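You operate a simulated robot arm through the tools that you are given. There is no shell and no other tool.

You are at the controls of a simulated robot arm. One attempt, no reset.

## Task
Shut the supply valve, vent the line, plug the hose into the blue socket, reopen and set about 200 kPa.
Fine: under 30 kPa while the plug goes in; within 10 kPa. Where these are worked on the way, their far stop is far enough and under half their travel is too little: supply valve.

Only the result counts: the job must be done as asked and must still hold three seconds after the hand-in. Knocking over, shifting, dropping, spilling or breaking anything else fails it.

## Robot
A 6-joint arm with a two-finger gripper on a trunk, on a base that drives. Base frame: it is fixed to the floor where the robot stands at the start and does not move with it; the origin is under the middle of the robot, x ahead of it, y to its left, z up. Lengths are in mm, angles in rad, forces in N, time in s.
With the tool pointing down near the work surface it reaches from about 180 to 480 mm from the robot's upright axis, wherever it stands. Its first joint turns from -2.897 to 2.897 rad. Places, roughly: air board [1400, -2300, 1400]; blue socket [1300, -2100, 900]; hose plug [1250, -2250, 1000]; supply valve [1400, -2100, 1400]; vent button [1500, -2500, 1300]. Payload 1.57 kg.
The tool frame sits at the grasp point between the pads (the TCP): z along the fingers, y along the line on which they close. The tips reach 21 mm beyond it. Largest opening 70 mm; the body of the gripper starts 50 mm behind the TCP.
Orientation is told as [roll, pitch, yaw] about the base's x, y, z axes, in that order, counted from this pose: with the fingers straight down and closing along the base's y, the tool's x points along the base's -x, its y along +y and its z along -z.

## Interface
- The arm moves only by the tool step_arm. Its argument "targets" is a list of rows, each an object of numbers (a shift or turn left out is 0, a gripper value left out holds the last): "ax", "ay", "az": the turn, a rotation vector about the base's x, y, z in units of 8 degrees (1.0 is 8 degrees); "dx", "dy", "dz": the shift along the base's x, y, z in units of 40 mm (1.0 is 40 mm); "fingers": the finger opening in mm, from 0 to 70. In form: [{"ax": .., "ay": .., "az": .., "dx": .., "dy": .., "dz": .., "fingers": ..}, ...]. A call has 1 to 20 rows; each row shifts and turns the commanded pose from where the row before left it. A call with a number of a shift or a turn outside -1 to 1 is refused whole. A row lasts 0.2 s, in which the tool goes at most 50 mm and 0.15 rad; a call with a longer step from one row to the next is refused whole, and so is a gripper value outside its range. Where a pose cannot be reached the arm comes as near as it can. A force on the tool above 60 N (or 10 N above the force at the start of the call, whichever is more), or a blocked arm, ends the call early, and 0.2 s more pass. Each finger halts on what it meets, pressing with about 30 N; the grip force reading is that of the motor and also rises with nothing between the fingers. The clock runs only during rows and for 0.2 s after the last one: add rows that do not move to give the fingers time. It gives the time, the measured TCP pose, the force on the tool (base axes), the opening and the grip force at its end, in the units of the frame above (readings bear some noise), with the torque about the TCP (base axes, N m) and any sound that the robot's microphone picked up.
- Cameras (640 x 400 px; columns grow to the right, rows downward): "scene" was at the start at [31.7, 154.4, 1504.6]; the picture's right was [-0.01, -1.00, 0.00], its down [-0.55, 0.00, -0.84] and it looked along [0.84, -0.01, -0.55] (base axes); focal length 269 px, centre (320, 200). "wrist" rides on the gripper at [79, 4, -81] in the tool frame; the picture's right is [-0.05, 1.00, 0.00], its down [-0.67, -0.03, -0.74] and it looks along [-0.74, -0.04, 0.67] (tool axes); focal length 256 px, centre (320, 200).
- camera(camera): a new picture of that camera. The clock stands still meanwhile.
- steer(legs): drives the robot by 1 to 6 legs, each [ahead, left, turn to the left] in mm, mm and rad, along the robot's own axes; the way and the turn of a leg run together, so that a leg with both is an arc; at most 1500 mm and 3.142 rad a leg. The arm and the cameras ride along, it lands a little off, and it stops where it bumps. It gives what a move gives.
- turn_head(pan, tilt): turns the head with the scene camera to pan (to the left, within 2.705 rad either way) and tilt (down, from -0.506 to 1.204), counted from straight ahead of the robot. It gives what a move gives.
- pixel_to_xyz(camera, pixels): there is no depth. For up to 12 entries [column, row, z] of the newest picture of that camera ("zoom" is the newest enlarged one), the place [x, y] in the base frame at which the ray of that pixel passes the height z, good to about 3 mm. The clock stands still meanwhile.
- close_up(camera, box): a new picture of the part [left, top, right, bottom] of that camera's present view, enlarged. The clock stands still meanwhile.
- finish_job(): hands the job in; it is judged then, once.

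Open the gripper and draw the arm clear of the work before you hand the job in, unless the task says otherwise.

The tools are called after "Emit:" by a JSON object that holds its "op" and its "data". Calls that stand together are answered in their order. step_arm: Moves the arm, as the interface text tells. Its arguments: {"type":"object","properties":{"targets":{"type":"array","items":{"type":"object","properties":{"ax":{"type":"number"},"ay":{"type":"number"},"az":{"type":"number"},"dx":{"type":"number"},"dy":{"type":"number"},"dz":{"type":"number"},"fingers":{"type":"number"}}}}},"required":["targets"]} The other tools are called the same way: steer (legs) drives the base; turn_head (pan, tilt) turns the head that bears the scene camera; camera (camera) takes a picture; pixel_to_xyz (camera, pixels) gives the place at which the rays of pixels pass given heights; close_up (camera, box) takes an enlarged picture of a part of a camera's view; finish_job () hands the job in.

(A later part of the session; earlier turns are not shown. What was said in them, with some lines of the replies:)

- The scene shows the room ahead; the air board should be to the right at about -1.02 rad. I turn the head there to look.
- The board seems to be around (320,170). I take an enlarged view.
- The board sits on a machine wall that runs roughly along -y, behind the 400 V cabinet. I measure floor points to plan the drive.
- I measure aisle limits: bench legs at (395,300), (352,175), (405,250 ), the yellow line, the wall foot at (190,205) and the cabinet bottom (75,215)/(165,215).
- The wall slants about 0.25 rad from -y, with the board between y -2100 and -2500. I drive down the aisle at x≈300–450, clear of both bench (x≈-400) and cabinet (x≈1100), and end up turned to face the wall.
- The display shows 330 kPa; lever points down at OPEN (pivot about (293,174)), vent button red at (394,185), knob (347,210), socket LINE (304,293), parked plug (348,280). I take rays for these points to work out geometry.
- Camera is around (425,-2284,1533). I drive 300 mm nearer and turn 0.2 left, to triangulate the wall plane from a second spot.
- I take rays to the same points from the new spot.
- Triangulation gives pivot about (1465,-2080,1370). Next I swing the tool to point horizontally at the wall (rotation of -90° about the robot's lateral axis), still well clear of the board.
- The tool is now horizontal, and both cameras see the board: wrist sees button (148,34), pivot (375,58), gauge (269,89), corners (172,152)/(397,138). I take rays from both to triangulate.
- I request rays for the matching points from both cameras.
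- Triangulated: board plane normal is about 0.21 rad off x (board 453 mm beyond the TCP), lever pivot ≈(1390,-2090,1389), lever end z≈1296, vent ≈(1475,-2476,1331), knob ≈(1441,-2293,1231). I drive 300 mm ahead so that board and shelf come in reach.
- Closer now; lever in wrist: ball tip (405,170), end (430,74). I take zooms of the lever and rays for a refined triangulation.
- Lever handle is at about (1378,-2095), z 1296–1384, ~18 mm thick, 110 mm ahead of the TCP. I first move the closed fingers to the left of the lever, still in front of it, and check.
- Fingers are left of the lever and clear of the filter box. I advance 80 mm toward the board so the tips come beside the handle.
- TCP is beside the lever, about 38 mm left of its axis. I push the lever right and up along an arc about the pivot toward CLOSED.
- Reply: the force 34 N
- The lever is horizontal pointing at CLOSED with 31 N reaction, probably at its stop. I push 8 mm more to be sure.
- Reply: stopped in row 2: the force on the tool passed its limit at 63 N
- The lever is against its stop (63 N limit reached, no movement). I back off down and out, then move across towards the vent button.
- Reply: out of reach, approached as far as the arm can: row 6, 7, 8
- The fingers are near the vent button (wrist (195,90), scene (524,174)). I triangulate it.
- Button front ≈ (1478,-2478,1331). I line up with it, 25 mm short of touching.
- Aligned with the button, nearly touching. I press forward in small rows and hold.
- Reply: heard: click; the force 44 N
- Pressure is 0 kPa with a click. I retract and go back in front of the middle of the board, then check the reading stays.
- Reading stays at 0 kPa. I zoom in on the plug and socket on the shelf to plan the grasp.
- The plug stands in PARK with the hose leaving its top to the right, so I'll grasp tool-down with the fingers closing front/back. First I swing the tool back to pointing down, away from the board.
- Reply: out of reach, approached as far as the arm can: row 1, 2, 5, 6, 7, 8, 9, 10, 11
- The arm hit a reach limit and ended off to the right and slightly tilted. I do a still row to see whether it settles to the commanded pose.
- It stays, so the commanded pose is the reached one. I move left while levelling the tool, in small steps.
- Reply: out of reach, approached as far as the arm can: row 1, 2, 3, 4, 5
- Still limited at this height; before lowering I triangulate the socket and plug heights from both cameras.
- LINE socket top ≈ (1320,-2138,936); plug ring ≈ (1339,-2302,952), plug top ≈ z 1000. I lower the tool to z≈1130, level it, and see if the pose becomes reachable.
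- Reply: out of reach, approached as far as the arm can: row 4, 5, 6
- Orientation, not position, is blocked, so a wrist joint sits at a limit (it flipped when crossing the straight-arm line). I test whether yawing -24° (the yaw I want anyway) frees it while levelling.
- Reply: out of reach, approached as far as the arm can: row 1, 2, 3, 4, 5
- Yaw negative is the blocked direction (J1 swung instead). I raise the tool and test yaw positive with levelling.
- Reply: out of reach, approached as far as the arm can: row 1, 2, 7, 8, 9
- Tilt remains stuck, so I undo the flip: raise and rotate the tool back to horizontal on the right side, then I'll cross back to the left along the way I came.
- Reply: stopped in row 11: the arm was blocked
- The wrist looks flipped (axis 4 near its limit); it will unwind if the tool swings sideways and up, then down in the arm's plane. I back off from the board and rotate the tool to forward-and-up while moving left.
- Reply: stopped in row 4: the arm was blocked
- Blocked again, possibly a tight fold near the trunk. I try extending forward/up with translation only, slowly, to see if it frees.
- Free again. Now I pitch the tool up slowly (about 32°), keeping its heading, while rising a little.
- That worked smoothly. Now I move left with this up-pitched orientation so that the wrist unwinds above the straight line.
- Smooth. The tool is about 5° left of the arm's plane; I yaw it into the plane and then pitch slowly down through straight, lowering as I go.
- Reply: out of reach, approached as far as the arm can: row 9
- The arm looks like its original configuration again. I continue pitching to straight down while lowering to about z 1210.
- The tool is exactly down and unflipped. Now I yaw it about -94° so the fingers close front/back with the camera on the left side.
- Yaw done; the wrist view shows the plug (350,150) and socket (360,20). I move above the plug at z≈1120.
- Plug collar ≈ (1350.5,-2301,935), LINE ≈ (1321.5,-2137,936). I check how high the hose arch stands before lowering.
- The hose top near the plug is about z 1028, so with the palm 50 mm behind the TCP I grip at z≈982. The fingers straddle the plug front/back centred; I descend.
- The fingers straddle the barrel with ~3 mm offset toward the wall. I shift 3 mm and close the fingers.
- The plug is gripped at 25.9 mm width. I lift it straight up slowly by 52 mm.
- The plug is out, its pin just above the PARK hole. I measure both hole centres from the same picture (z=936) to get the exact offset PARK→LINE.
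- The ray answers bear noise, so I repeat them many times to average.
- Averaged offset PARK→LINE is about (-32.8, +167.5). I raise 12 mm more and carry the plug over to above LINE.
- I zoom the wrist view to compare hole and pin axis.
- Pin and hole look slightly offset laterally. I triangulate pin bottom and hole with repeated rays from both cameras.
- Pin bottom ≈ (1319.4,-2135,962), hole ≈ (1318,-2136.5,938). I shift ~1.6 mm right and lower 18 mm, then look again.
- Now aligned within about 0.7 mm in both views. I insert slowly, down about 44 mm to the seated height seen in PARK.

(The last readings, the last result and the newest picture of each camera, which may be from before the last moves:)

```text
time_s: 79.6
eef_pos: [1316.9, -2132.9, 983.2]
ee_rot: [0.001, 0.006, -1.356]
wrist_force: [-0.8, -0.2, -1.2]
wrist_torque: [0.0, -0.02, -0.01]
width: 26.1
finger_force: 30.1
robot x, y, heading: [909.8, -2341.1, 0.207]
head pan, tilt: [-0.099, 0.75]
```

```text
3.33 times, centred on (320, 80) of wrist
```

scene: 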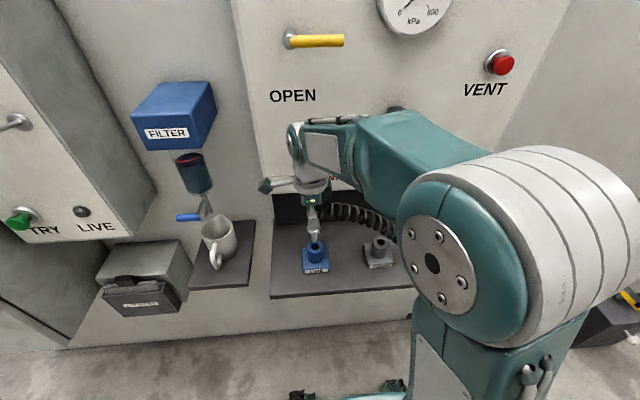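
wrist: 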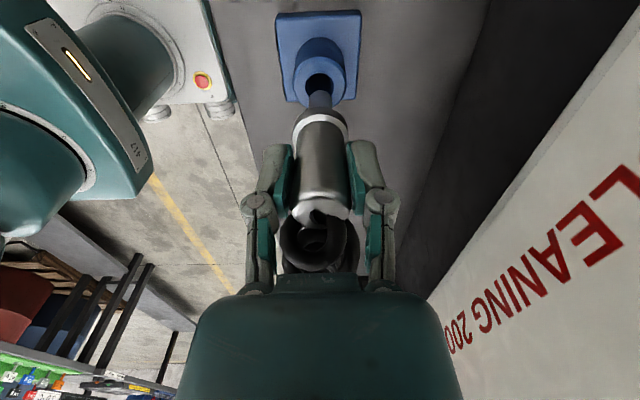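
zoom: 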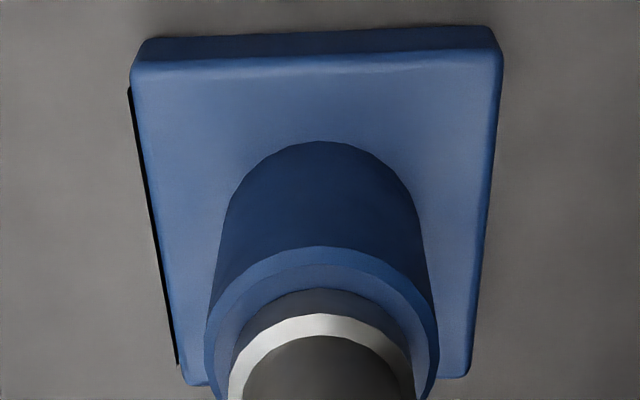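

The plug is in nearly to the collar with no force. I press down further in small steps until it seats.

Emit:
{"op": "step_arm", "data": {"targets": [{"dz": -0.07}, {"dz": -0.07}, {"dz": -0.07}, {"dz": -0.07}, {"dz": -0.07}, {}]}}

Emit:
{"op": "close_up", "data": {"camera": "scene", "box": [290, 210, 350, 260]}}

```text
time_s: 81.0
eef_pos: [1317.2, -2132.7, 972.0]
ee_rot: [0.001, 0.006, -1.356]
wrist_force: [7.9, 0.0, 19.5]
wrist_torque: [-0.1, -0.22, 0.04]
width: 25.8
finger_force: 29.6
robot x, y, heading: [908.7, -2342.5, 0.209]
head pan, tilt: [-0.099, 0.75]
```

```text
8.00 times, centred on (320, 235) of scene
```

zoom: 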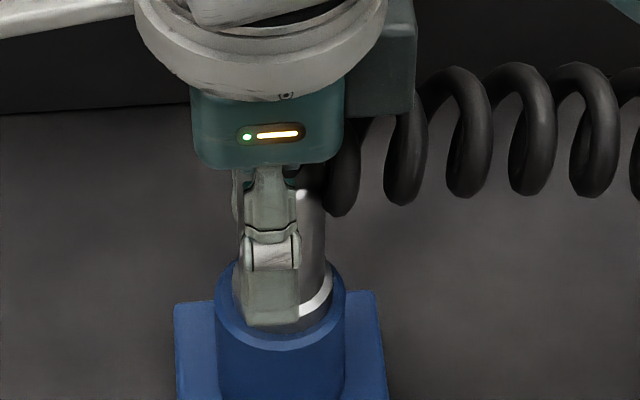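

The plug's ring no longer moved while the fingers slid ~11 mm down it: it seems seated at the collar. I press a bit more to make sure it is home, watching the force and any click.

Emit:
{"op": "step_arm", "data": {"targets": [{"dz": -0.07}, {"dz": -0.07}, {}]}}

Emit:
{"op": "close_up", "data": {"camera": "scene", "box": [290, 210, 350, 260]}}

Emit:
{"op": "close_up", "data": {"camera": "wrist", "box": [220, 40, 420, 290]}}

```text
time_s: 81.8
eef_pos: [1316.0, -2133.3, 964.9]
ee_rot: [0.002, 0.005, -1.356]
wrist_force: [7.5, 1.1, 18.7]
wrist_torque: [-0.1, -0.19, 0.08]
width: 26.1
finger_force: 29.7
robot x, y, heading: [914.5, -2346.2, 0.204]
head pan, tilt: [-0.099, 0.75]
```

```text
8.00 times, centred on (320, 235) of scene
```

zoom: 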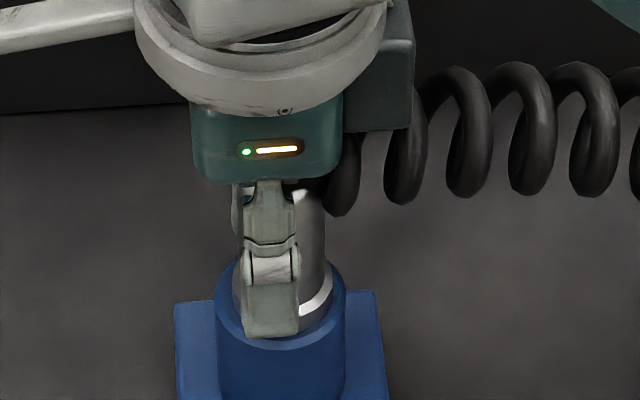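

```text
1.60 times, centred on (320, 165) of wrist
```

zoom: 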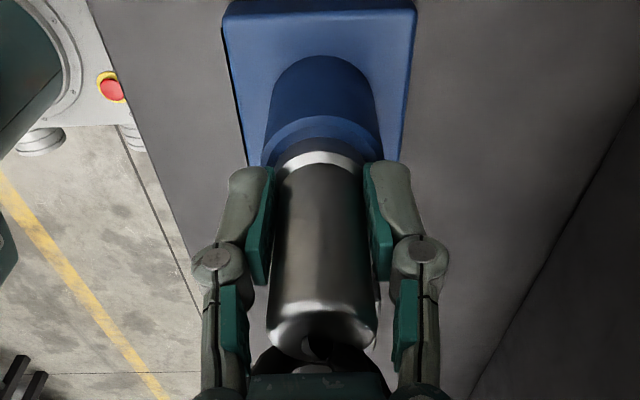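

The force stays at a constant sliding 19 N with no plug motion, so the plug bottomed out. I open the fingers, rise clear and inspect.

Emit:
{"op": "step_arm", "data": {"targets": [{"dz": 0.05, "fingers": 40}, {"fingers": 62}, {"fingers": 62}, {"dz": 0.5}, {"dz": 0.7}, {"dz": 0.7}, {"dz": 0.7}, {}]}}

Emit:
{"op": "close_up", "data": {"camera": "scene", "box": [280, 190, 400, 280]}}

Emit:
{"op": "camera", "data": {"camera": "wrist"}}

Emit:
{"op": "camera", "data": {"camera": "scene"}}

```text
time_s: 83.6
eef_pos: [1317.9, -2131.9, 1071.1]
ee_rot: [0.001, 0.005, -1.356]
wrist_force: [0.5, 0.2, -1.1]
wrist_torque: [-0.01, 0.0, 0.0]
width: 62.0
finger_force: 0.0
robot x, y, heading: [906.6, -2340.6, 0.208]
head pan, tilt: [-0.099, 0.75]
```

```text
4.44 times, centred on (340, 235) of scene
```

zoom: 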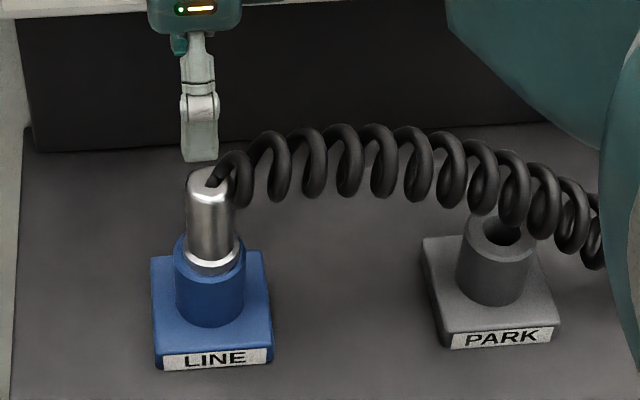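

```text
taken
```

wrist: 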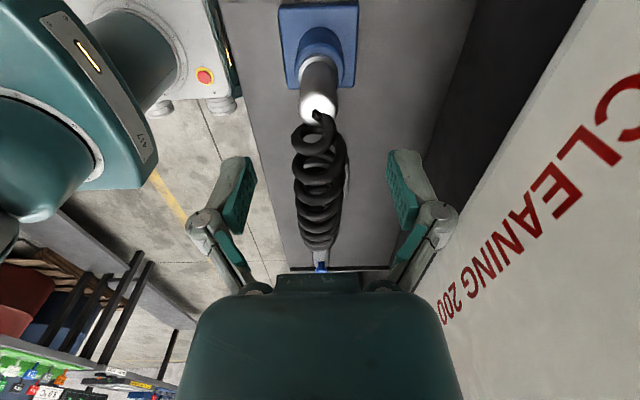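

```text
taken
```

scene: 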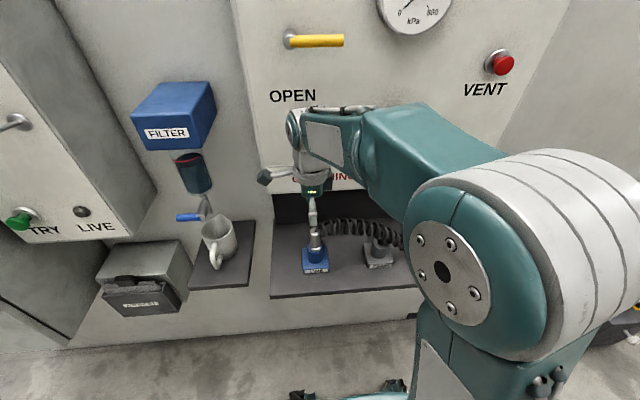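

The plug stands upright in LINE. I zoom in to check the collar gap against the socket top.

Emit:
{"op": "close_up", "data": {"camera": "scene", "box": [295, 220, 345, 260]}}

Emit:
{"op": "close_up", "data": {"camera": "wrist", "box": [270, 0, 370, 130]}}

```text
10.00 times, centred on (320, 240) of scene
```

zoom: 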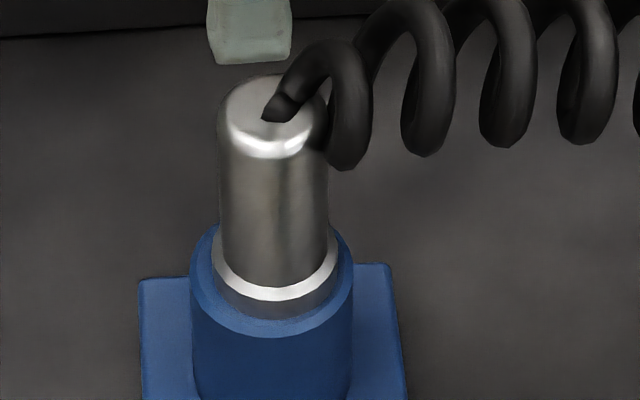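

```text
3.08 times, centred on (320, 65) of wrist
```

zoom: 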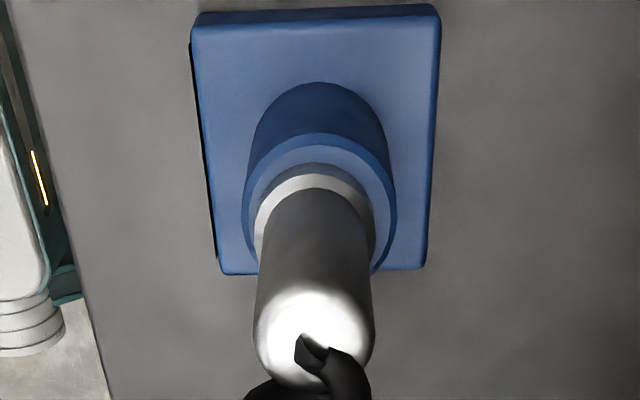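

The collar sits flush on the socket top face. Now I raise, retract and yaw the tool back for the horizontal posture, staying on the left side of the arm's plane to avoid the wrist flip.

Emit:
{"op": "step_arm", "data": {"targets": [{"dz": 0.9}, {"dz": 0.9}, {"dz": 0.9}, {"dz": 0.9, "fingers": 0}, {"dx": -0.57, "dy": -0.12}, {"dx": -0.57, "dy": -0.12}, {"az": 1}, {"az": 1}, {"az": 1}, {"az": 1}, {"az": 1}, {"az": 1}, {"az": 1}, {"az": 1}, {"az": 1}, {"az": 1}, {"az": 1}, {"az": 0.22}, {}]}}

Emit:
{"op": "turn_head", "data": {"pan": 0.0, "tilt": 0.45}}

Emit:
{"op": "camera", "data": {"camera": "scene"}}

```text
time_s: 87.6
eef_pos: [1272.6, -2141.7, 1213.4]
ee_rot: [0.0, 0.006, 0.211]
wrist_force: [-0.1, 0.2, -0.4]
wrist_torque: [0.0, 0.03, -0.02]
width: 0.0
finger_force: 28.2
robot x, y, heading: [913.0, -2342.3, 0.209]
head pan, tilt: [-0.099, 0.75]
```

```text
time_s: 88.4
eef_pos: [1270.3, -2142.7, 1214.8]
ee_rot: [0.0, 0.005, 0.209]
wrist_force: [-0.4, 0.4, 0.3]
wrist_torque: [-0.02, 0.01, 0.0]
width: 0.0
finger_force: 28.7
robot x, y, heading: [908.3, -2343.5, 0.207]
head pan, tilt: [0.0, 0.45]
```

```text
taken
```

scene: 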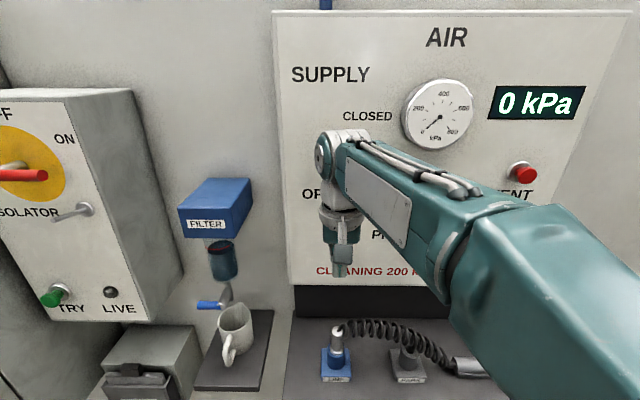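

Now pitch the tool up to horizontal, rising to about z 1300.

Emit:
{"op": "step_arm", "data": {"targets": [{"ax": 0.207, "ay": -0.978, "dz": 0.2}, {"ax": 0.207, "ay": -0.978, "dz": 0.2}, {"ax": 0.207, "ay": -0.978, "dz": 0.2}, {"ax": 0.207, "ay": -0.978, "dz": 0.2}, {"ax": 0.207, "ay": -0.978, "dz": 0.2}, {"ax": 0.207, "ay": -0.978, "dz": 0.2}, {"ax": 0.207, "ay": -0.978, "dz": 0.2}, {"ax": 0.207, "ay": -0.978, "dz": 0.2}, {"ax": 0.207, "ay": -0.978, "dz": 0.2}, {"ax": 0.207, "ay": -0.978, "dz": 0.2}, {"ax": 0.207, "ay": -0.978, "dz": 0.2}, {"ax": 0.052, "ay": -0.245}, {}]}}

Emit:
{"op": "camera", "data": {"camera": "wrist"}}

Emit:
{"op": "camera", "data": {"camera": "scene"}}

```text
time_s: 91.2
eef_pos: [1269.2, -2141.7, 1303.9]
ee_rot: [-0.223, -1.564, 0.435]
wrist_force: [0.3, -0.6, 0.5]
wrist_torque: [-0.02, 0.0, 0.0]
width: 0.0
finger_force: 28.4
robot x, y, heading: [908.3, -2345.5, 0.208]
head pan, tilt: [0.0, 0.45]
```

```text
taken
```

wrist: 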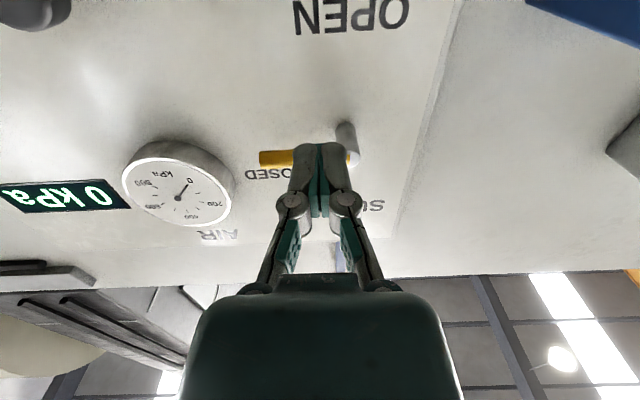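

```text
taken
```

scene: 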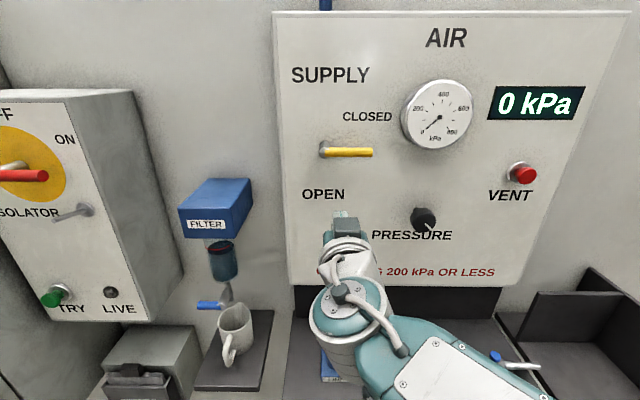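

Horizontal without a flip. I raise to z≈1426 and shift right above the lever's end.

Emit:
{"op": "step_arm", "data": {"targets": [{"dz": 0.76, "dx": 0.06, "dy": -0.275}, {"dz": 0.76, "dx": 0.06, "dy": -0.275}, {"dz": 0.76, "dx": 0.06, "dy": -0.275}, {"dz": 0.76, "dx": 0.06, "dy": -0.275}, {"dx": 0.49, "dy": 0.105}, {"dx": 0.49, "dy": 0.105}, {}]}}

Emit:
{"op": "camera", "data": {"camera": "wrist"}}

Emit:
{"op": "camera", "data": {"camera": "scene"}}

```text
time_s: 92.8
eef_pos: [1319.9, -2177.0, 1424.2]
ee_rot: [-0.214, -1.564, 0.423]
wrist_force: [-0.4, -0.5, -0.6]
wrist_torque: [-0.03, -0.01, 0.02]
width: 0.3
finger_force: 28.9
robot x, y, heading: [911.8, -2342.9, 0.205]
head pan, tilt: [0.0, 0.45]
```

```text
taken
```

wrist: 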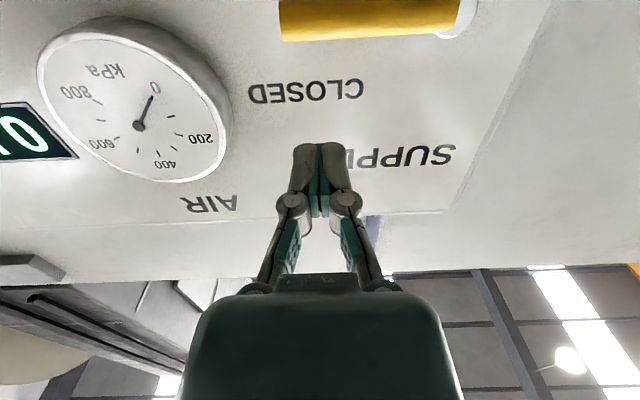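

```text
taken
```

scene: 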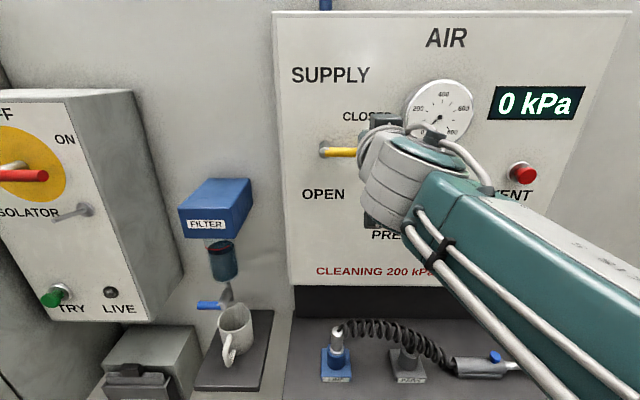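

I advance 73 mm to bring the tips over the lever's end.

Emit:
{"op": "step_arm", "data": {"targets": [{"dx": 0.446, "dy": 0.095}, {"dx": 0.446, "dy": 0.095}, {"dx": 0.446, "dy": 0.095}, {"dx": 0.446, "dy": 0.095}, {}]}}

Emit:
{"op": "close_up", "data": {"camera": "scene", "box": [290, 60, 490, 200]}}

Emit:
{"op": "camera", "data": {"camera": "wrist"}}

```text
time_s: 94.0
eef_pos: [1391.5, -2163.4, 1426.2]
ee_rot: [-0.203, -1.565, 0.414]
wrist_force: [0.1, -0.2, -0.5]
wrist_torque: [-0.02, 0.01, 0.0]
width: 0.0
finger_force: 28.6
robot x, y, heading: [911.7, -2345.6, 0.208]
head pan, tilt: [0.0, 0.45]
```

```text
2.86 times, centred on (390, 130) of scene
```

zoom: 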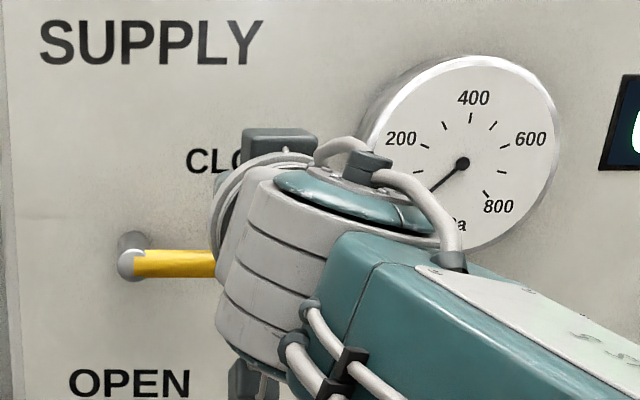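

```text
taken
```

wrist: 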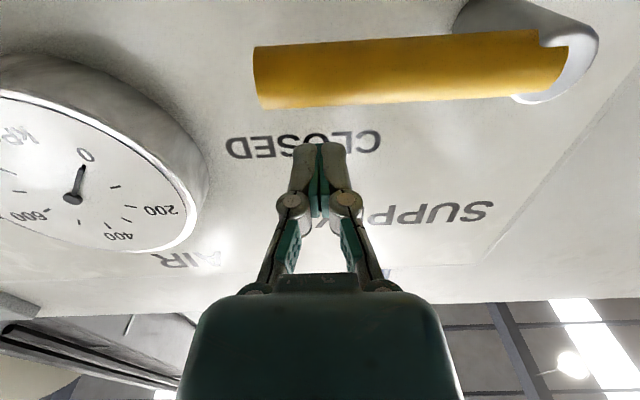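

Fingers are above the lever near its end. I push it down along the arc back to OPEN.

Emit:
{"op": "step_arm", "data": {"targets": [{"dx": 0.016, "dy": -0.073, "dz": -0.4}, {"dx": 0.007, "dy": -0.033, "dz": -0.241}, {"dx": 0.007, "dy": -0.033, "dz": -0.241}, {"dx": -0.006, "dy": 0.028, "dz": -0.2425}, {"dx": -0.006, "dy": 0.028, "dz": -0.2425}, {"dx": -0.019, "dy": 0.09, "dz": -0.226}, {"dx": -0.019, "dy": 0.09, "dz": -0.226}, {"dx": -0.031, "dy": 0.143, "dz": -0.195}, {"dx": -0.031, "dy": 0.143, "dz": -0.195}, {"dx": -0.04, "dy": 0.188, "dz": -0.149}, {"dx": -0.04, "dy": 0.188, "dz": -0.149}, {"dx": -0.047, "dy": 0.219, "dz": -0.096}, {"dx": -0.047, "dy": 0.219, "dz": -0.096}, {"dx": -0.033, "dy": 0.154, "dz": -0.038}, {}]}}

Emit:
{"op": "camera", "data": {"camera": "wrist"}}

Emit:
{"op": "camera", "data": {"camera": "scene"}}

```text
time_s: 97.2
eef_pos: [1379.9, -2115.2, 1316.8]
ee_rot: [0.472, -1.567, -0.268]
wrist_force: [4.8, -25.5, 6.5]
wrist_torque: [0.1, 0.01, 0.01]
width: 0.0
finger_force: 28.8
robot x, y, heading: [910.6, -2345.1, 0.204]
head pan, tilt: [0.0, 0.45]
```

```text
taken
```

wrist: 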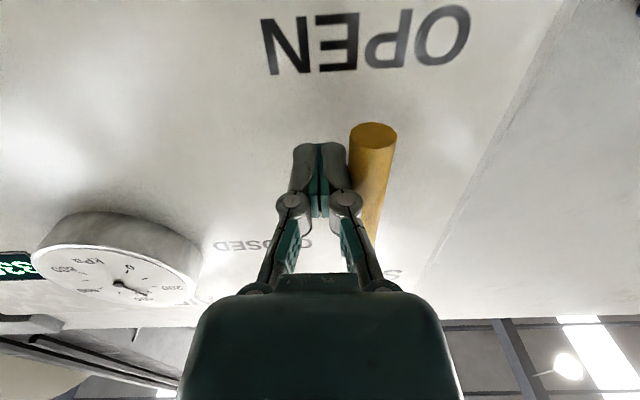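

```text
taken
```

scene: 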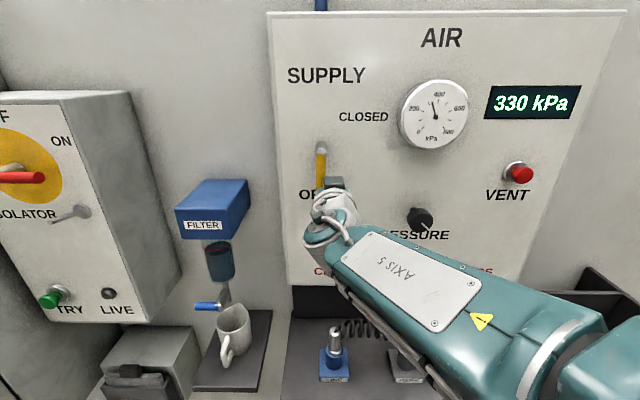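

Lever is down and the reading is 330 kPa again. I press 5 mm further against the stop to be sure, then back off to the right and out.

Emit:
{"op": "step_arm", "data": {"targets": [{"dx": -0.025, "dy": 0.12}, {}]}}

Emit:
{"op": "step_arm", "data": {"targets": [{"dx": 0.1, "dy": -0.45}, {"dx": -0.5, "dy": -0.107}, {"dx": -0.6, "dy": -0.128}, {"dx": -0.6, "dy": -0.128}, {"dx": -0.6, "dy": -0.128}, {}]}}

Emit:
{"op": "camera", "data": {"camera": "scene"}}

Emit:
{"op": "camera", "data": {"camera": "wrist"}}

```text
time_s: 97.8
eef_pos: [1379.2, -2114.7, 1317.7]
ee_rot: [0.896, -1.565, -0.698]
wrist_force: [1.9, -56.8, 4.4]
wrist_torque: [0.12, 0.03, 0.06]
width: 0.0
finger_force: 28.7
robot x, y, heading: [911.9, -2341.7, 0.205]
head pan, tilt: [0.0, 0.45]
```

```text
time_s: 99.2
eef_pos: [1288.6, -2142.3, 1315.3]
ee_rot: [-0.267, -1.564, 0.478]
wrist_force: [1.4, -0.5, 0.0]
wrist_torque: [-0.02, 0.02, 0.01]
width: 0.2
finger_force: 28.9
robot x, y, heading: [908.9, -2343.1, 0.213]
head pan, tilt: [0.0, 0.45]
```

```text
taken
```

scene: 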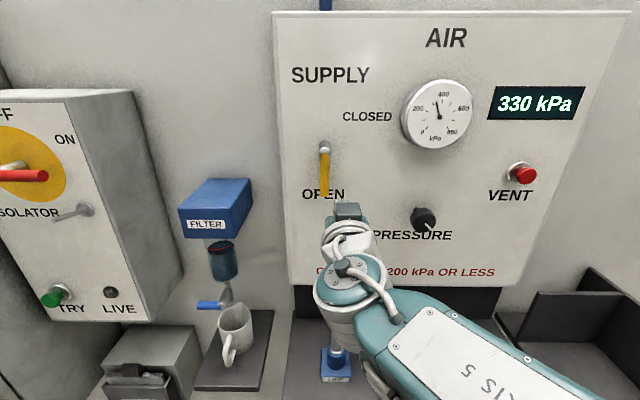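

```text
taken
```

wrist: 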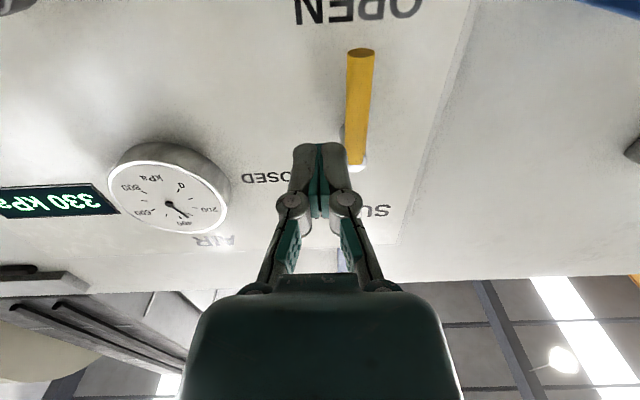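

Lever is firmly open at 330 kPa. For the knob (right of the arm's axis) I shift the base 130 mm to the right so the arm stays clear of the wrist flip.

Emit:
{"op": "steer", "data": {"legs": [[0, -130, 0]]}}

Emit:
{"op": "camera", "data": {"camera": "scene"}}

Emit:
{"op": "camera", "data": {"camera": "wrist"}}

```text
time_s: 100.4
eef_pos: [1313.5, -2261.9, 1314.9]
ee_rot: [-0.488, -1.562, 0.698]
wrist_force: [0.5, 0.5, -0.1]
wrist_torque: [-0.04, 0.0, -0.01]
width: 0.0
finger_force: 28.3
robot x, y, heading: [936.9, -2467.0, 0.209]
head pan, tilt: [0.0, 0.45]
```

```text
taken
```

scene: 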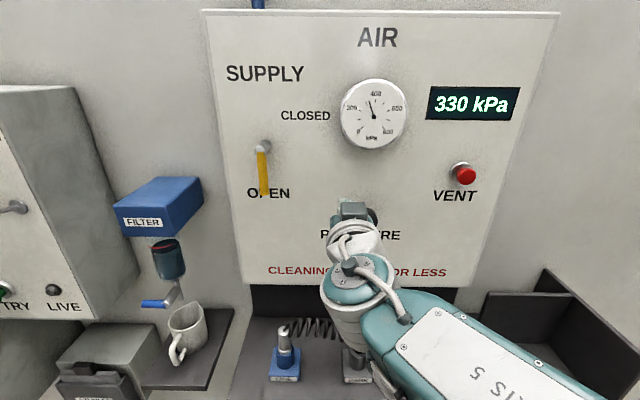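

```text
taken
```

wrist: 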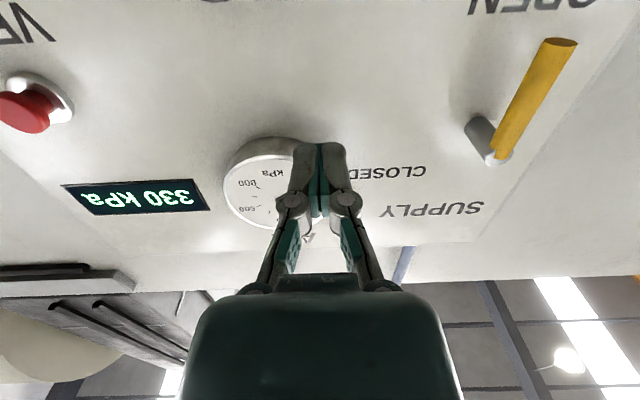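

I lower the tool to the knob's height (z≈1231) and look again.

Emit:
{"op": "step_arm", "data": {"targets": [{"dz": -0.7}, {"dz": -0.7}, {"dz": -0.7}, {}]}}

Emit:
{"op": "camera", "data": {"camera": "wrist"}}

Emit:
{"op": "camera", "data": {"camera": "scene"}}

```text
time_s: 101.4
eef_pos: [1318.4, -2279.9, 1232.7]
ee_rot: [0.865, -1.557, -0.654]
wrist_force: [-0.1, -1.0, -0.8]
wrist_torque: [0.0, 0.0, 0.03]
width: 0.3
finger_force: 28.4
robot x, y, heading: [937.1, -2471.7, 0.208]
head pan, tilt: [0.0, 0.45]
```

```text
taken
```

wrist: 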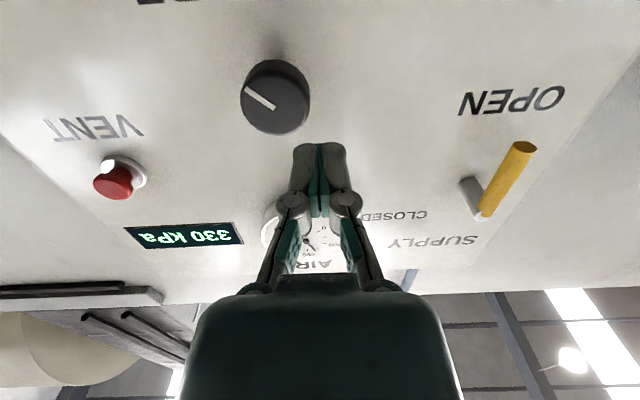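

```text
taken
```

scene: 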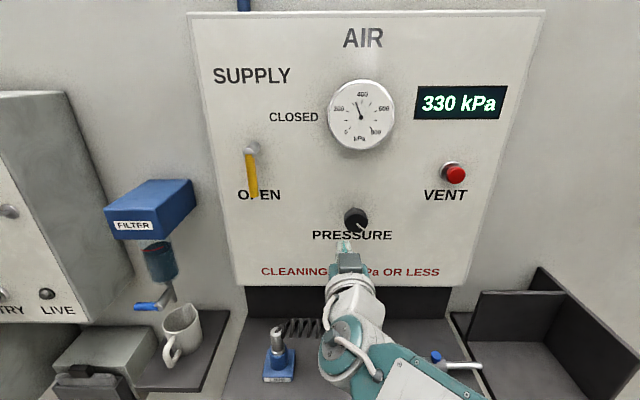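

Both views show the knob. I zoom and triangulate it.

Emit:
{"op": "close_up", "data": {"camera": "wrist", "box": [220, 40, 340, 150]}}

Emit:
{"op": "close_up", "data": {"camera": "scene", "box": [325, 195, 385, 245]}}

```text
3.64 times, centred on (280, 95) of wrist
```

zoom: 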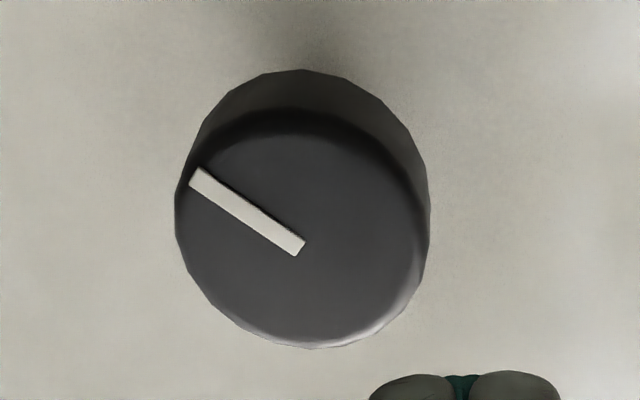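

```text
8.00 times, centred on (355, 220) of scene
```

zoom: 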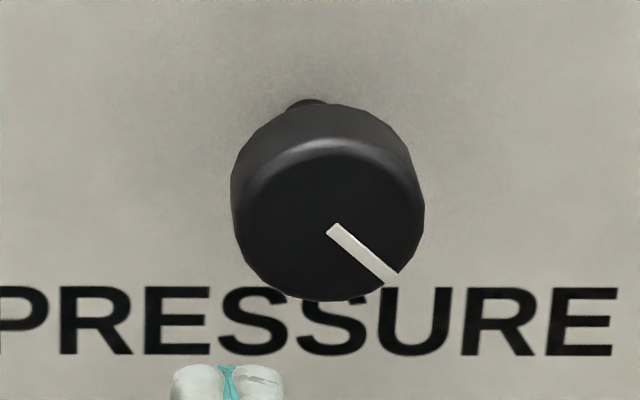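

Emit:
{"op": "pixel_to_xyz", "data": {"camera": "wrist", "pixels": [[275.9, 103.8, 1200], [275.9, 103.8, 1200], [275.9, 103.8, 1200], [275.9, 103.8, 1250], [275.9, 103.8, 1250], [275.9, 103.8, 1250], [243, 98, 1240], [310, 98, 1240]]}}

Emit:
{"op": "pixel_to_xyz", "data": {"camera": "scene", "pixels": [[356.1, 222.75, 1200], [356.1, 222.75, 1200], [356.1, 222.75, 1200], [356.1, 222.75, 1250], [356.1, 222.75, 1250], [356.1, 222.75, 1250], [344, 222, 1235], [368, 222, 1235]]}}

```text
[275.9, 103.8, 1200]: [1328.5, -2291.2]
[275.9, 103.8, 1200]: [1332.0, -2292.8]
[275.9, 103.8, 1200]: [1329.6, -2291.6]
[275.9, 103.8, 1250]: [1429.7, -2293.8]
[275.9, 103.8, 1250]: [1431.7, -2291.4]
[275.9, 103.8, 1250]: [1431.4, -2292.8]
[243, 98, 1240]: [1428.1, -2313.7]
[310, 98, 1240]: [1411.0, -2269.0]
```

```text
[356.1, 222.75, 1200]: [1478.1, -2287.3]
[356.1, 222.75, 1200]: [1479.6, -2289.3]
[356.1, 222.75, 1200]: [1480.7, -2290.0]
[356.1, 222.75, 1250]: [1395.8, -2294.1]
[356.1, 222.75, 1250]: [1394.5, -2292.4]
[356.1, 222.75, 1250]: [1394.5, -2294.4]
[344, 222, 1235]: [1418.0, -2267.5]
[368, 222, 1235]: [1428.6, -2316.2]
```

Knob front centre ≈ (1411.5,-2292.6,1240), diameter ≈47 mm. I open the fingers fully and line up with it, still 25 mm short.

Emit:
{"op": "step_arm", "data": {"targets": [{"dx": 0.084, "dy": -0.39, "dz": 0.09, "fingers": 70}, {"dx": 0.084, "dy": -0.39, "dz": 0.09, "fingers": 70}, {"fingers": 70}, {"dx": 0.49, "dy": 0.105}, {"dx": 0.49, "dy": 0.105}, {}]}}

Emit:
{"op": "camera", "data": {"camera": "wrist"}}

Emit:
{"op": "close_up", "data": {"camera": "scene", "box": [300, 175, 420, 265]}}

```text
time_s: 102.8
eef_pos: [1363.5, -2296.6, 1240.4]
ee_rot: [0.632, -1.562, -0.426]
wrist_force: [0.3, -0.3, 0.7]
wrist_torque: [-0.01, 0.03, 0.05]
width: 69.9
finger_force: 0.0
robot x, y, heading: [935.3, -2463.1, 0.208]
head pan, tilt: [0.0, 0.45]
```

```text
taken
```

wrist: 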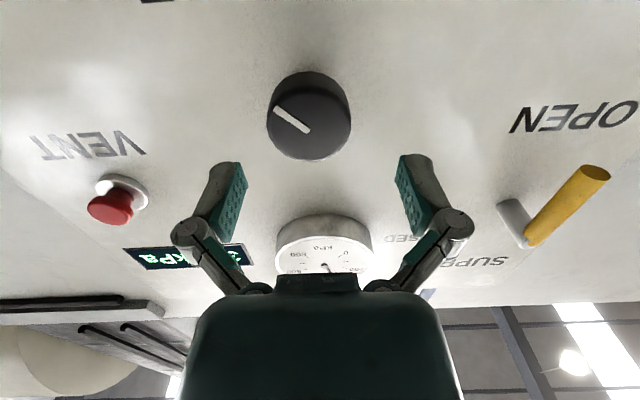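

```text
4.44 times, centred on (360, 220) of scene
```

zoom: 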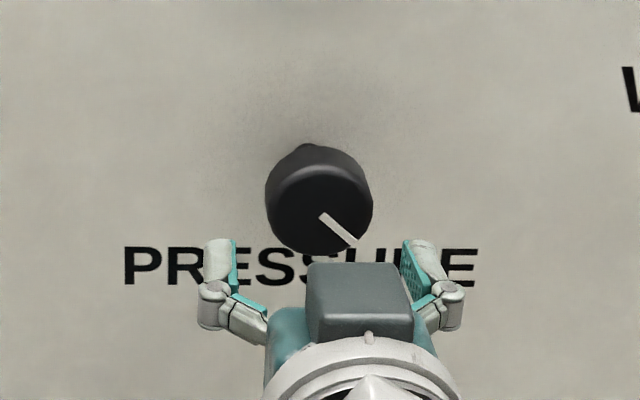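

Knob centre is ~6 mm right of the tool axis. I correct that, advance 46 mm so the fingers straddle the knob.

Emit:
{"op": "step_arm", "data": {"targets": [{"dx": 0.031, "dy": -0.147}, {"dx": 0.375, "dy": 0.08}, {"dx": 0.375, "dy": 0.08}, {"dx": 0.375, "dy": 0.08}, {}]}}

Emit:
{"op": "camera", "data": {"camera": "wrist"}}

Emit:
{"op": "close_up", "data": {"camera": "scene", "box": [300, 175, 420, 265]}}

```text
time_s: 104.0
eef_pos: [1409.4, -2290.7, 1239.4]
ee_rot: [0.484, -1.561, -0.272]
wrist_force: [-0.1, 0.2, 0.1]
wrist_torque: [0.02, 0.01, 0.02]
width: 69.8
finger_force: 0.0
robot x, y, heading: [935.3, -2467.7, 0.204]
head pan, tilt: [0.0, 0.45]
```

```text
taken
```

wrist: 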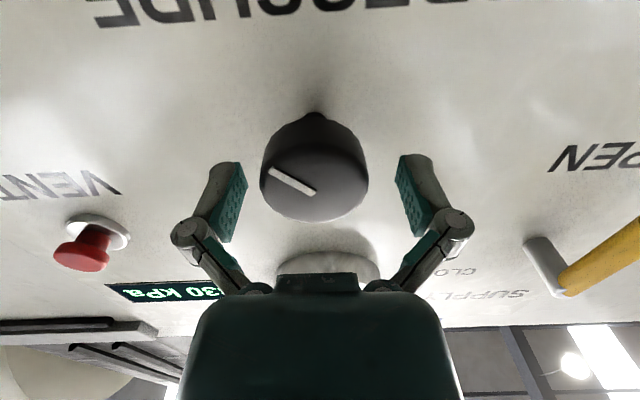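

```text
4.44 times, centred on (360, 220) of scene
```

zoom: 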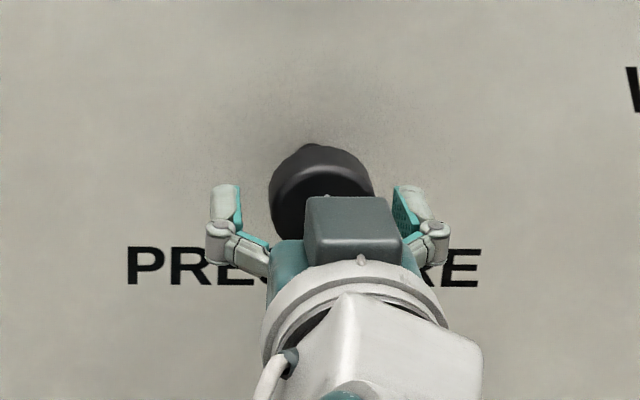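

The fingers straddle the knob. I shift 2.5 mm right and close on it.

Emit:
{"op": "step_arm", "data": {"targets": [{"dx": 0.013, "dy": -0.061}, {"fingers": 52}, {"fingers": 38}, {"fingers": 30}, {"fingers": 30}]}}

Emit:
{"op": "camera", "data": {"camera": "wrist"}}

Emit:
{"op": "camera", "data": {"camera": "scene"}}

```text
time_s: 105.2
eef_pos: [1408.9, -2292.7, 1239.2]
ee_rot: [0.535, -1.562, -0.324]
wrist_force: [-0.8, -2.7, -0.2]
wrist_torque: [0.05, -0.33, 0.12]
width: 47.3
finger_force: 31.7
robot x, y, heading: [938.5, -2465.9, 0.208]
head pan, tilt: [0.0, 0.45]
```

```text
taken
```

wrist: 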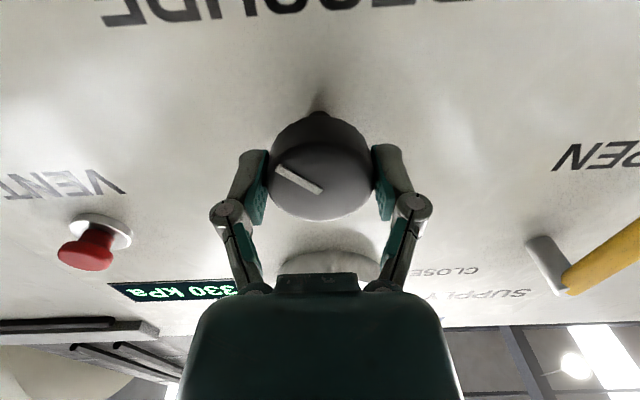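

```text
taken
```

scene: 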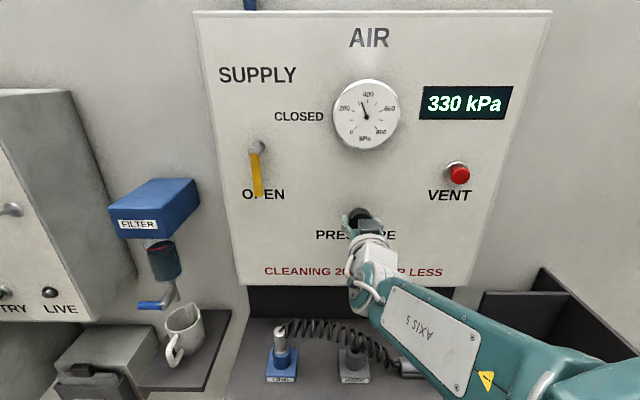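

Knob is gripped at 47.3 mm. I turn it counter-clockwise by 16° and read the display.

Emit:
{"op": "step_arm", "data": {"targets": [{"ax": -0.489, "ay": -0.1045}, {"ax": -0.489, "ay": -0.1045}, {"ax": -0.489, "ay": -0.1045}, {"ax": -0.489, "ay": -0.1045}, {}]}}

Emit:
{"op": "close_up", "data": {"camera": "scene", "box": [310, 70, 530, 240]}}

Emit:
{"op": "camera", "data": {"camera": "wrist"}}

```text
time_s: 106.4
eef_pos: [1410.0, -2292.9, 1239.2]
ee_rot: [-1.544, -1.294, 1.753]
wrist_force: [2.9, 0.4, 1.3]
wrist_torque: [-0.11, 0.38, 0.07]
width: 47.5
finger_force: 31.6
robot x, y, heading: [935.5, -2469.3, 0.208]
head pan, tilt: [0.0, 0.45]
```

```text
2.35 times, centred on (420, 155) of scene
```

zoom: 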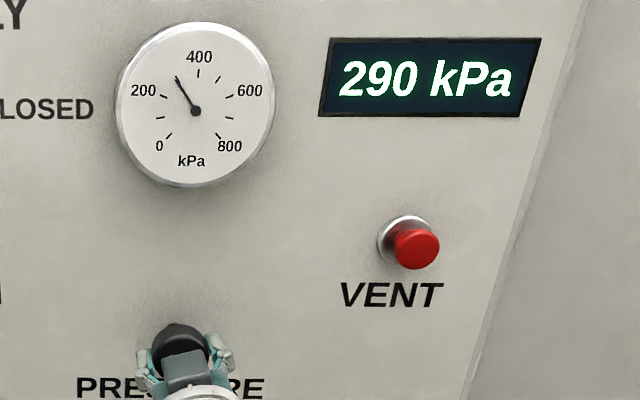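

```text
taken
```

wrist: 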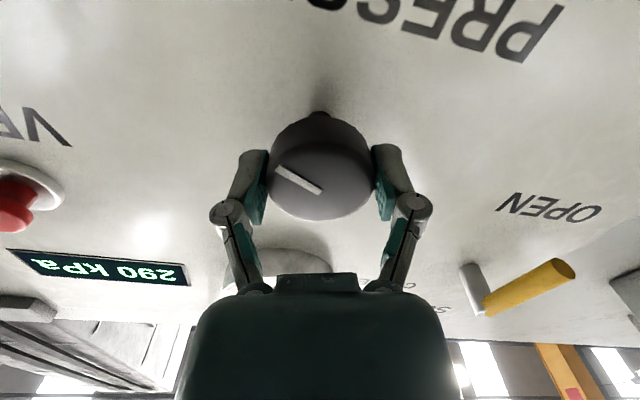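

16° gave -40 kPa. I turn another 32° counter-clockwise and check.

Emit:
{"op": "step_arm", "data": {"targets": [{"ax": -0.489, "ay": -0.1045}, {"ax": -0.489, "ay": -0.1045}, {"ax": -0.489, "ay": -0.1045}, {"ax": -0.489, "ay": -0.1045}, {"ax": -0.489, "ay": -0.1045}, {"ax": -0.489, "ay": -0.1045}, {"ax": -0.489, "ay": -0.1045}, {"ax": -0.489, "ay": -0.1045}, {}]}}

Emit:
{"op": "close_up", "data": {"camera": "scene", "box": [310, 70, 530, 240]}}

Emit:
{"op": "camera", "data": {"camera": "wrist"}}

```text
time_s: 108.4
eef_pos: [1409.0, -2292.9, 1240.5]
ee_rot: [-1.564, -0.737, 1.773]
wrist_force: [-1.9, -1.2, 3.0]
wrist_torque: [-0.12, 0.34, 0.21]
width: 47.4
finger_force: 31.3
robot x, y, heading: [933.5, -2464.4, 0.207]
head pan, tilt: [0.0, 0.45]
```

```text
2.35 times, centred on (420, 155) of scene
```

zoom: 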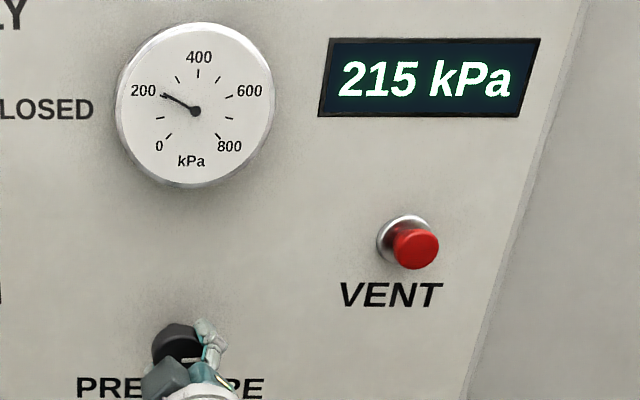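

```text
taken
```

wrist: 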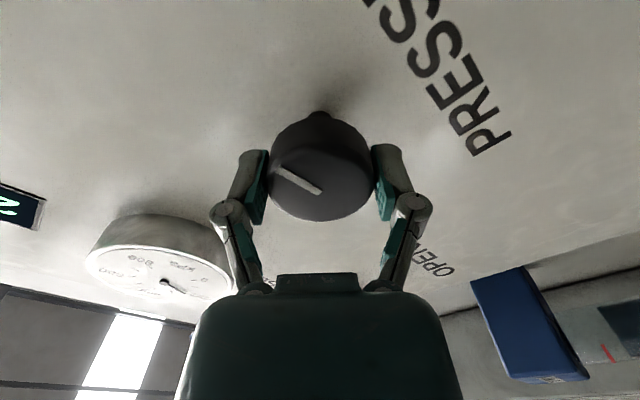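

Now 215 kPa (2.35 kPa per degree). I turn about 6.2° more.

Emit:
{"op": "step_arm", "data": {"targets": [{"ax": -0.38, "ay": -0.081}, {"ax": -0.38, "ay": -0.081}, {}, {}]}}

Emit:
{"op": "close_up", "data": {"camera": "scene", "box": [310, 70, 530, 240]}}

```text
time_s: 109.4
eef_pos: [1409.7, -2293.8, 1239.0]
ee_rot: [-1.566, -0.628, 1.773]
wrist_force: [4.0, 2.0, 5.6]
wrist_torque: [-0.08, 0.01, 0.3]
width: 47.6
finger_force: 31.9
robot x, y, heading: [935.2, -2468.6, 0.203]
head pan, tilt: [0.0, 0.45]
```

```text
2.35 times, centred on (420, 155) of scene
```

zoom: 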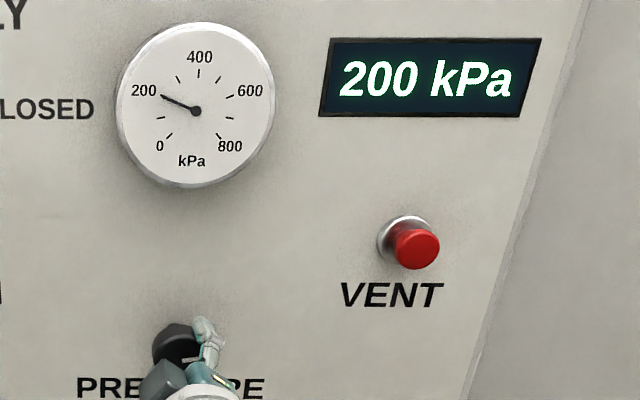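

The display shows 200 kPa. I open the fingers and retract straight back.

Emit:
{"op": "step_arm", "data": {"targets": [{"fingers": 55}, {"fingers": 70}, {"fingers": 70}, {"dx": -0.5, "dy": -0.107}, {"dx": -0.7, "dy": -0.15}, {"dx": -0.7, "dy": -0.15}, {"dx": -0.7, "dy": -0.15}, {}]}}

Emit:
{"op": "camera", "data": {"camera": "scene"}}

Emit:
{"op": "close_up", "data": {"camera": "scene", "box": [310, 70, 530, 240]}}

```text
time_s: 111.2
eef_pos: [1305.5, -2315.8, 1237.7]
ee_rot: [-1.565, -0.628, 1.773]
wrist_force: [0.4, -0.1, -0.5]
wrist_torque: [0.02, -0.02, 0.0]
width: 69.9
finger_force: 0.0
robot x, y, heading: [934.4, -2467.5, 0.208]
head pan, tilt: [0.0, 0.45]
```

```text
taken
```

scene: 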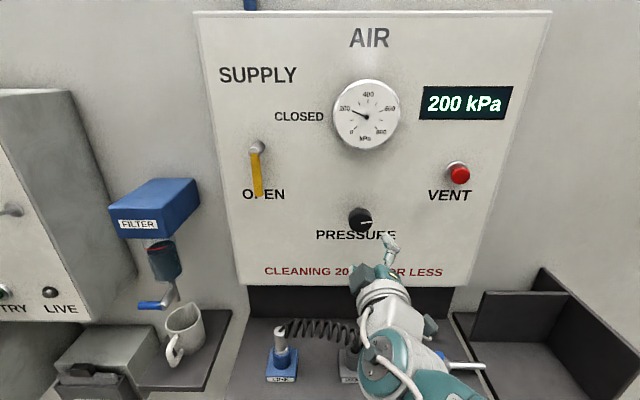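

```text
2.35 times, centred on (420, 155) of scene
```

zoom: 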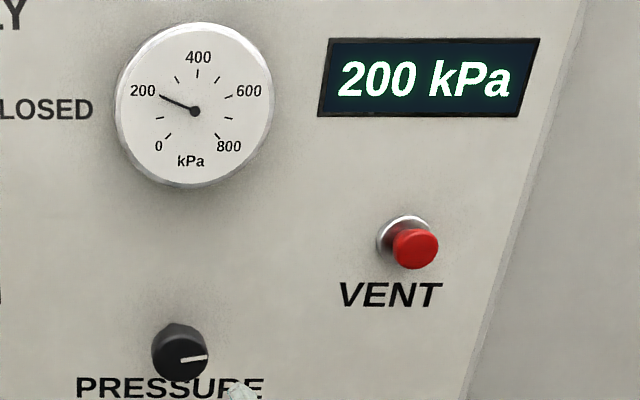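

Reading holds at 200 kPa. I check the plug, then drive the base back 300 mm to clear the work.

Emit:
{"op": "close_up", "data": {"camera": "scene", "box": [250, 310, 330, 390]}}

Emit:
{"op": "steer", "data": {"legs": [[-250, 0, 0]]}}

Emit:
{"op": "camera", "data": {"camera": "scene"}}

Emit:
{"op": "close_up", "data": {"camera": "scene", "box": [200, 90, 480, 400]}}

```text
5.00 times, centred on (290, 350) of scene
```

zoom: 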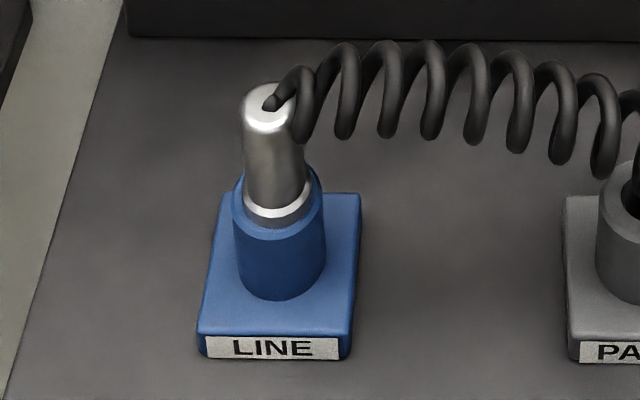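

```text
time_s: 113.1
eef_pos: [1060.2, -2367.3, 1238.8]
ee_rot: [-1.565, -0.629, 1.781]
wrist_force: [0.0, 1.1, 0.4]
wrist_torque: [0.02, 0.03, -0.02]
width: 70.2
finger_force: 0.1
robot x, y, heading: [693.7, -2517.1, 0.216]
head pan, tilt: [0.0, 0.45]
```

```text
taken
```

scene: 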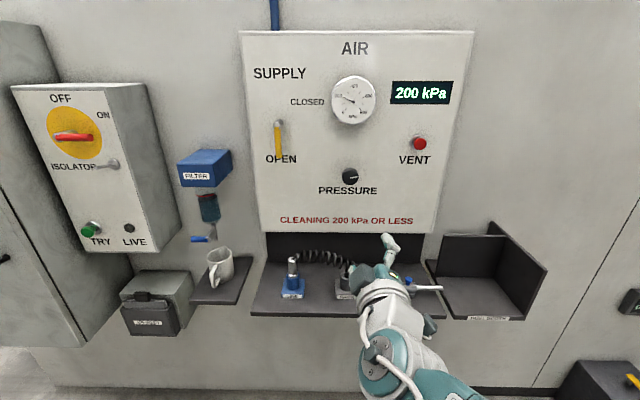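

```text
1.29 times, centred on (340, 245) of scene
```

zoom: 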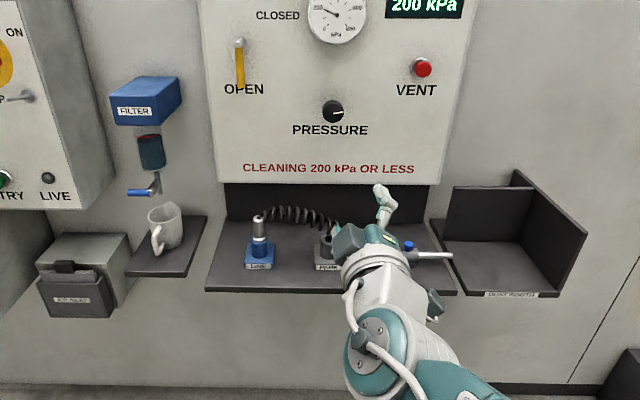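

All is steady: lever at OPEN, 200 kPa on the display, plug upright and flush in the blue LINE socket, other items untouched, gripper open and clear. I hand the job in.

Emit:
{"op": "finish_job", "data": {}}

```text
The job is handed in.
```

The job is handed in, with the display steady at 200 kPa. I have no verdict back yet.

- **Supply valve:** I pushed the lever to its CLOSED stop for the hose work. It is now back at its OPEN stop.
- **Vent:** I pressed the button and the pressure fell to 0 kPa. The board still read 0 when I moved to the plug, and the valve stayed closed until the plug was in.
- **Plug:** It sits upright in the blue LINE socket with its collar flush on the top face. I heard no click when it went in. It stopped moving under about 19 N, which was the most the fingers could press before they slid.
- **Pressure:** I set it with the knob, from 330 down to 200 kPa. It held there after I let go and backed away.

Partway through, the wrist flipped to a joint limit, and the arm was blocked twice while I freed it in the space in front of the board. The last pictures show nothing else shifted or knocked over. The gripper is open, and the robot stands about 250 mm back from where it worked.
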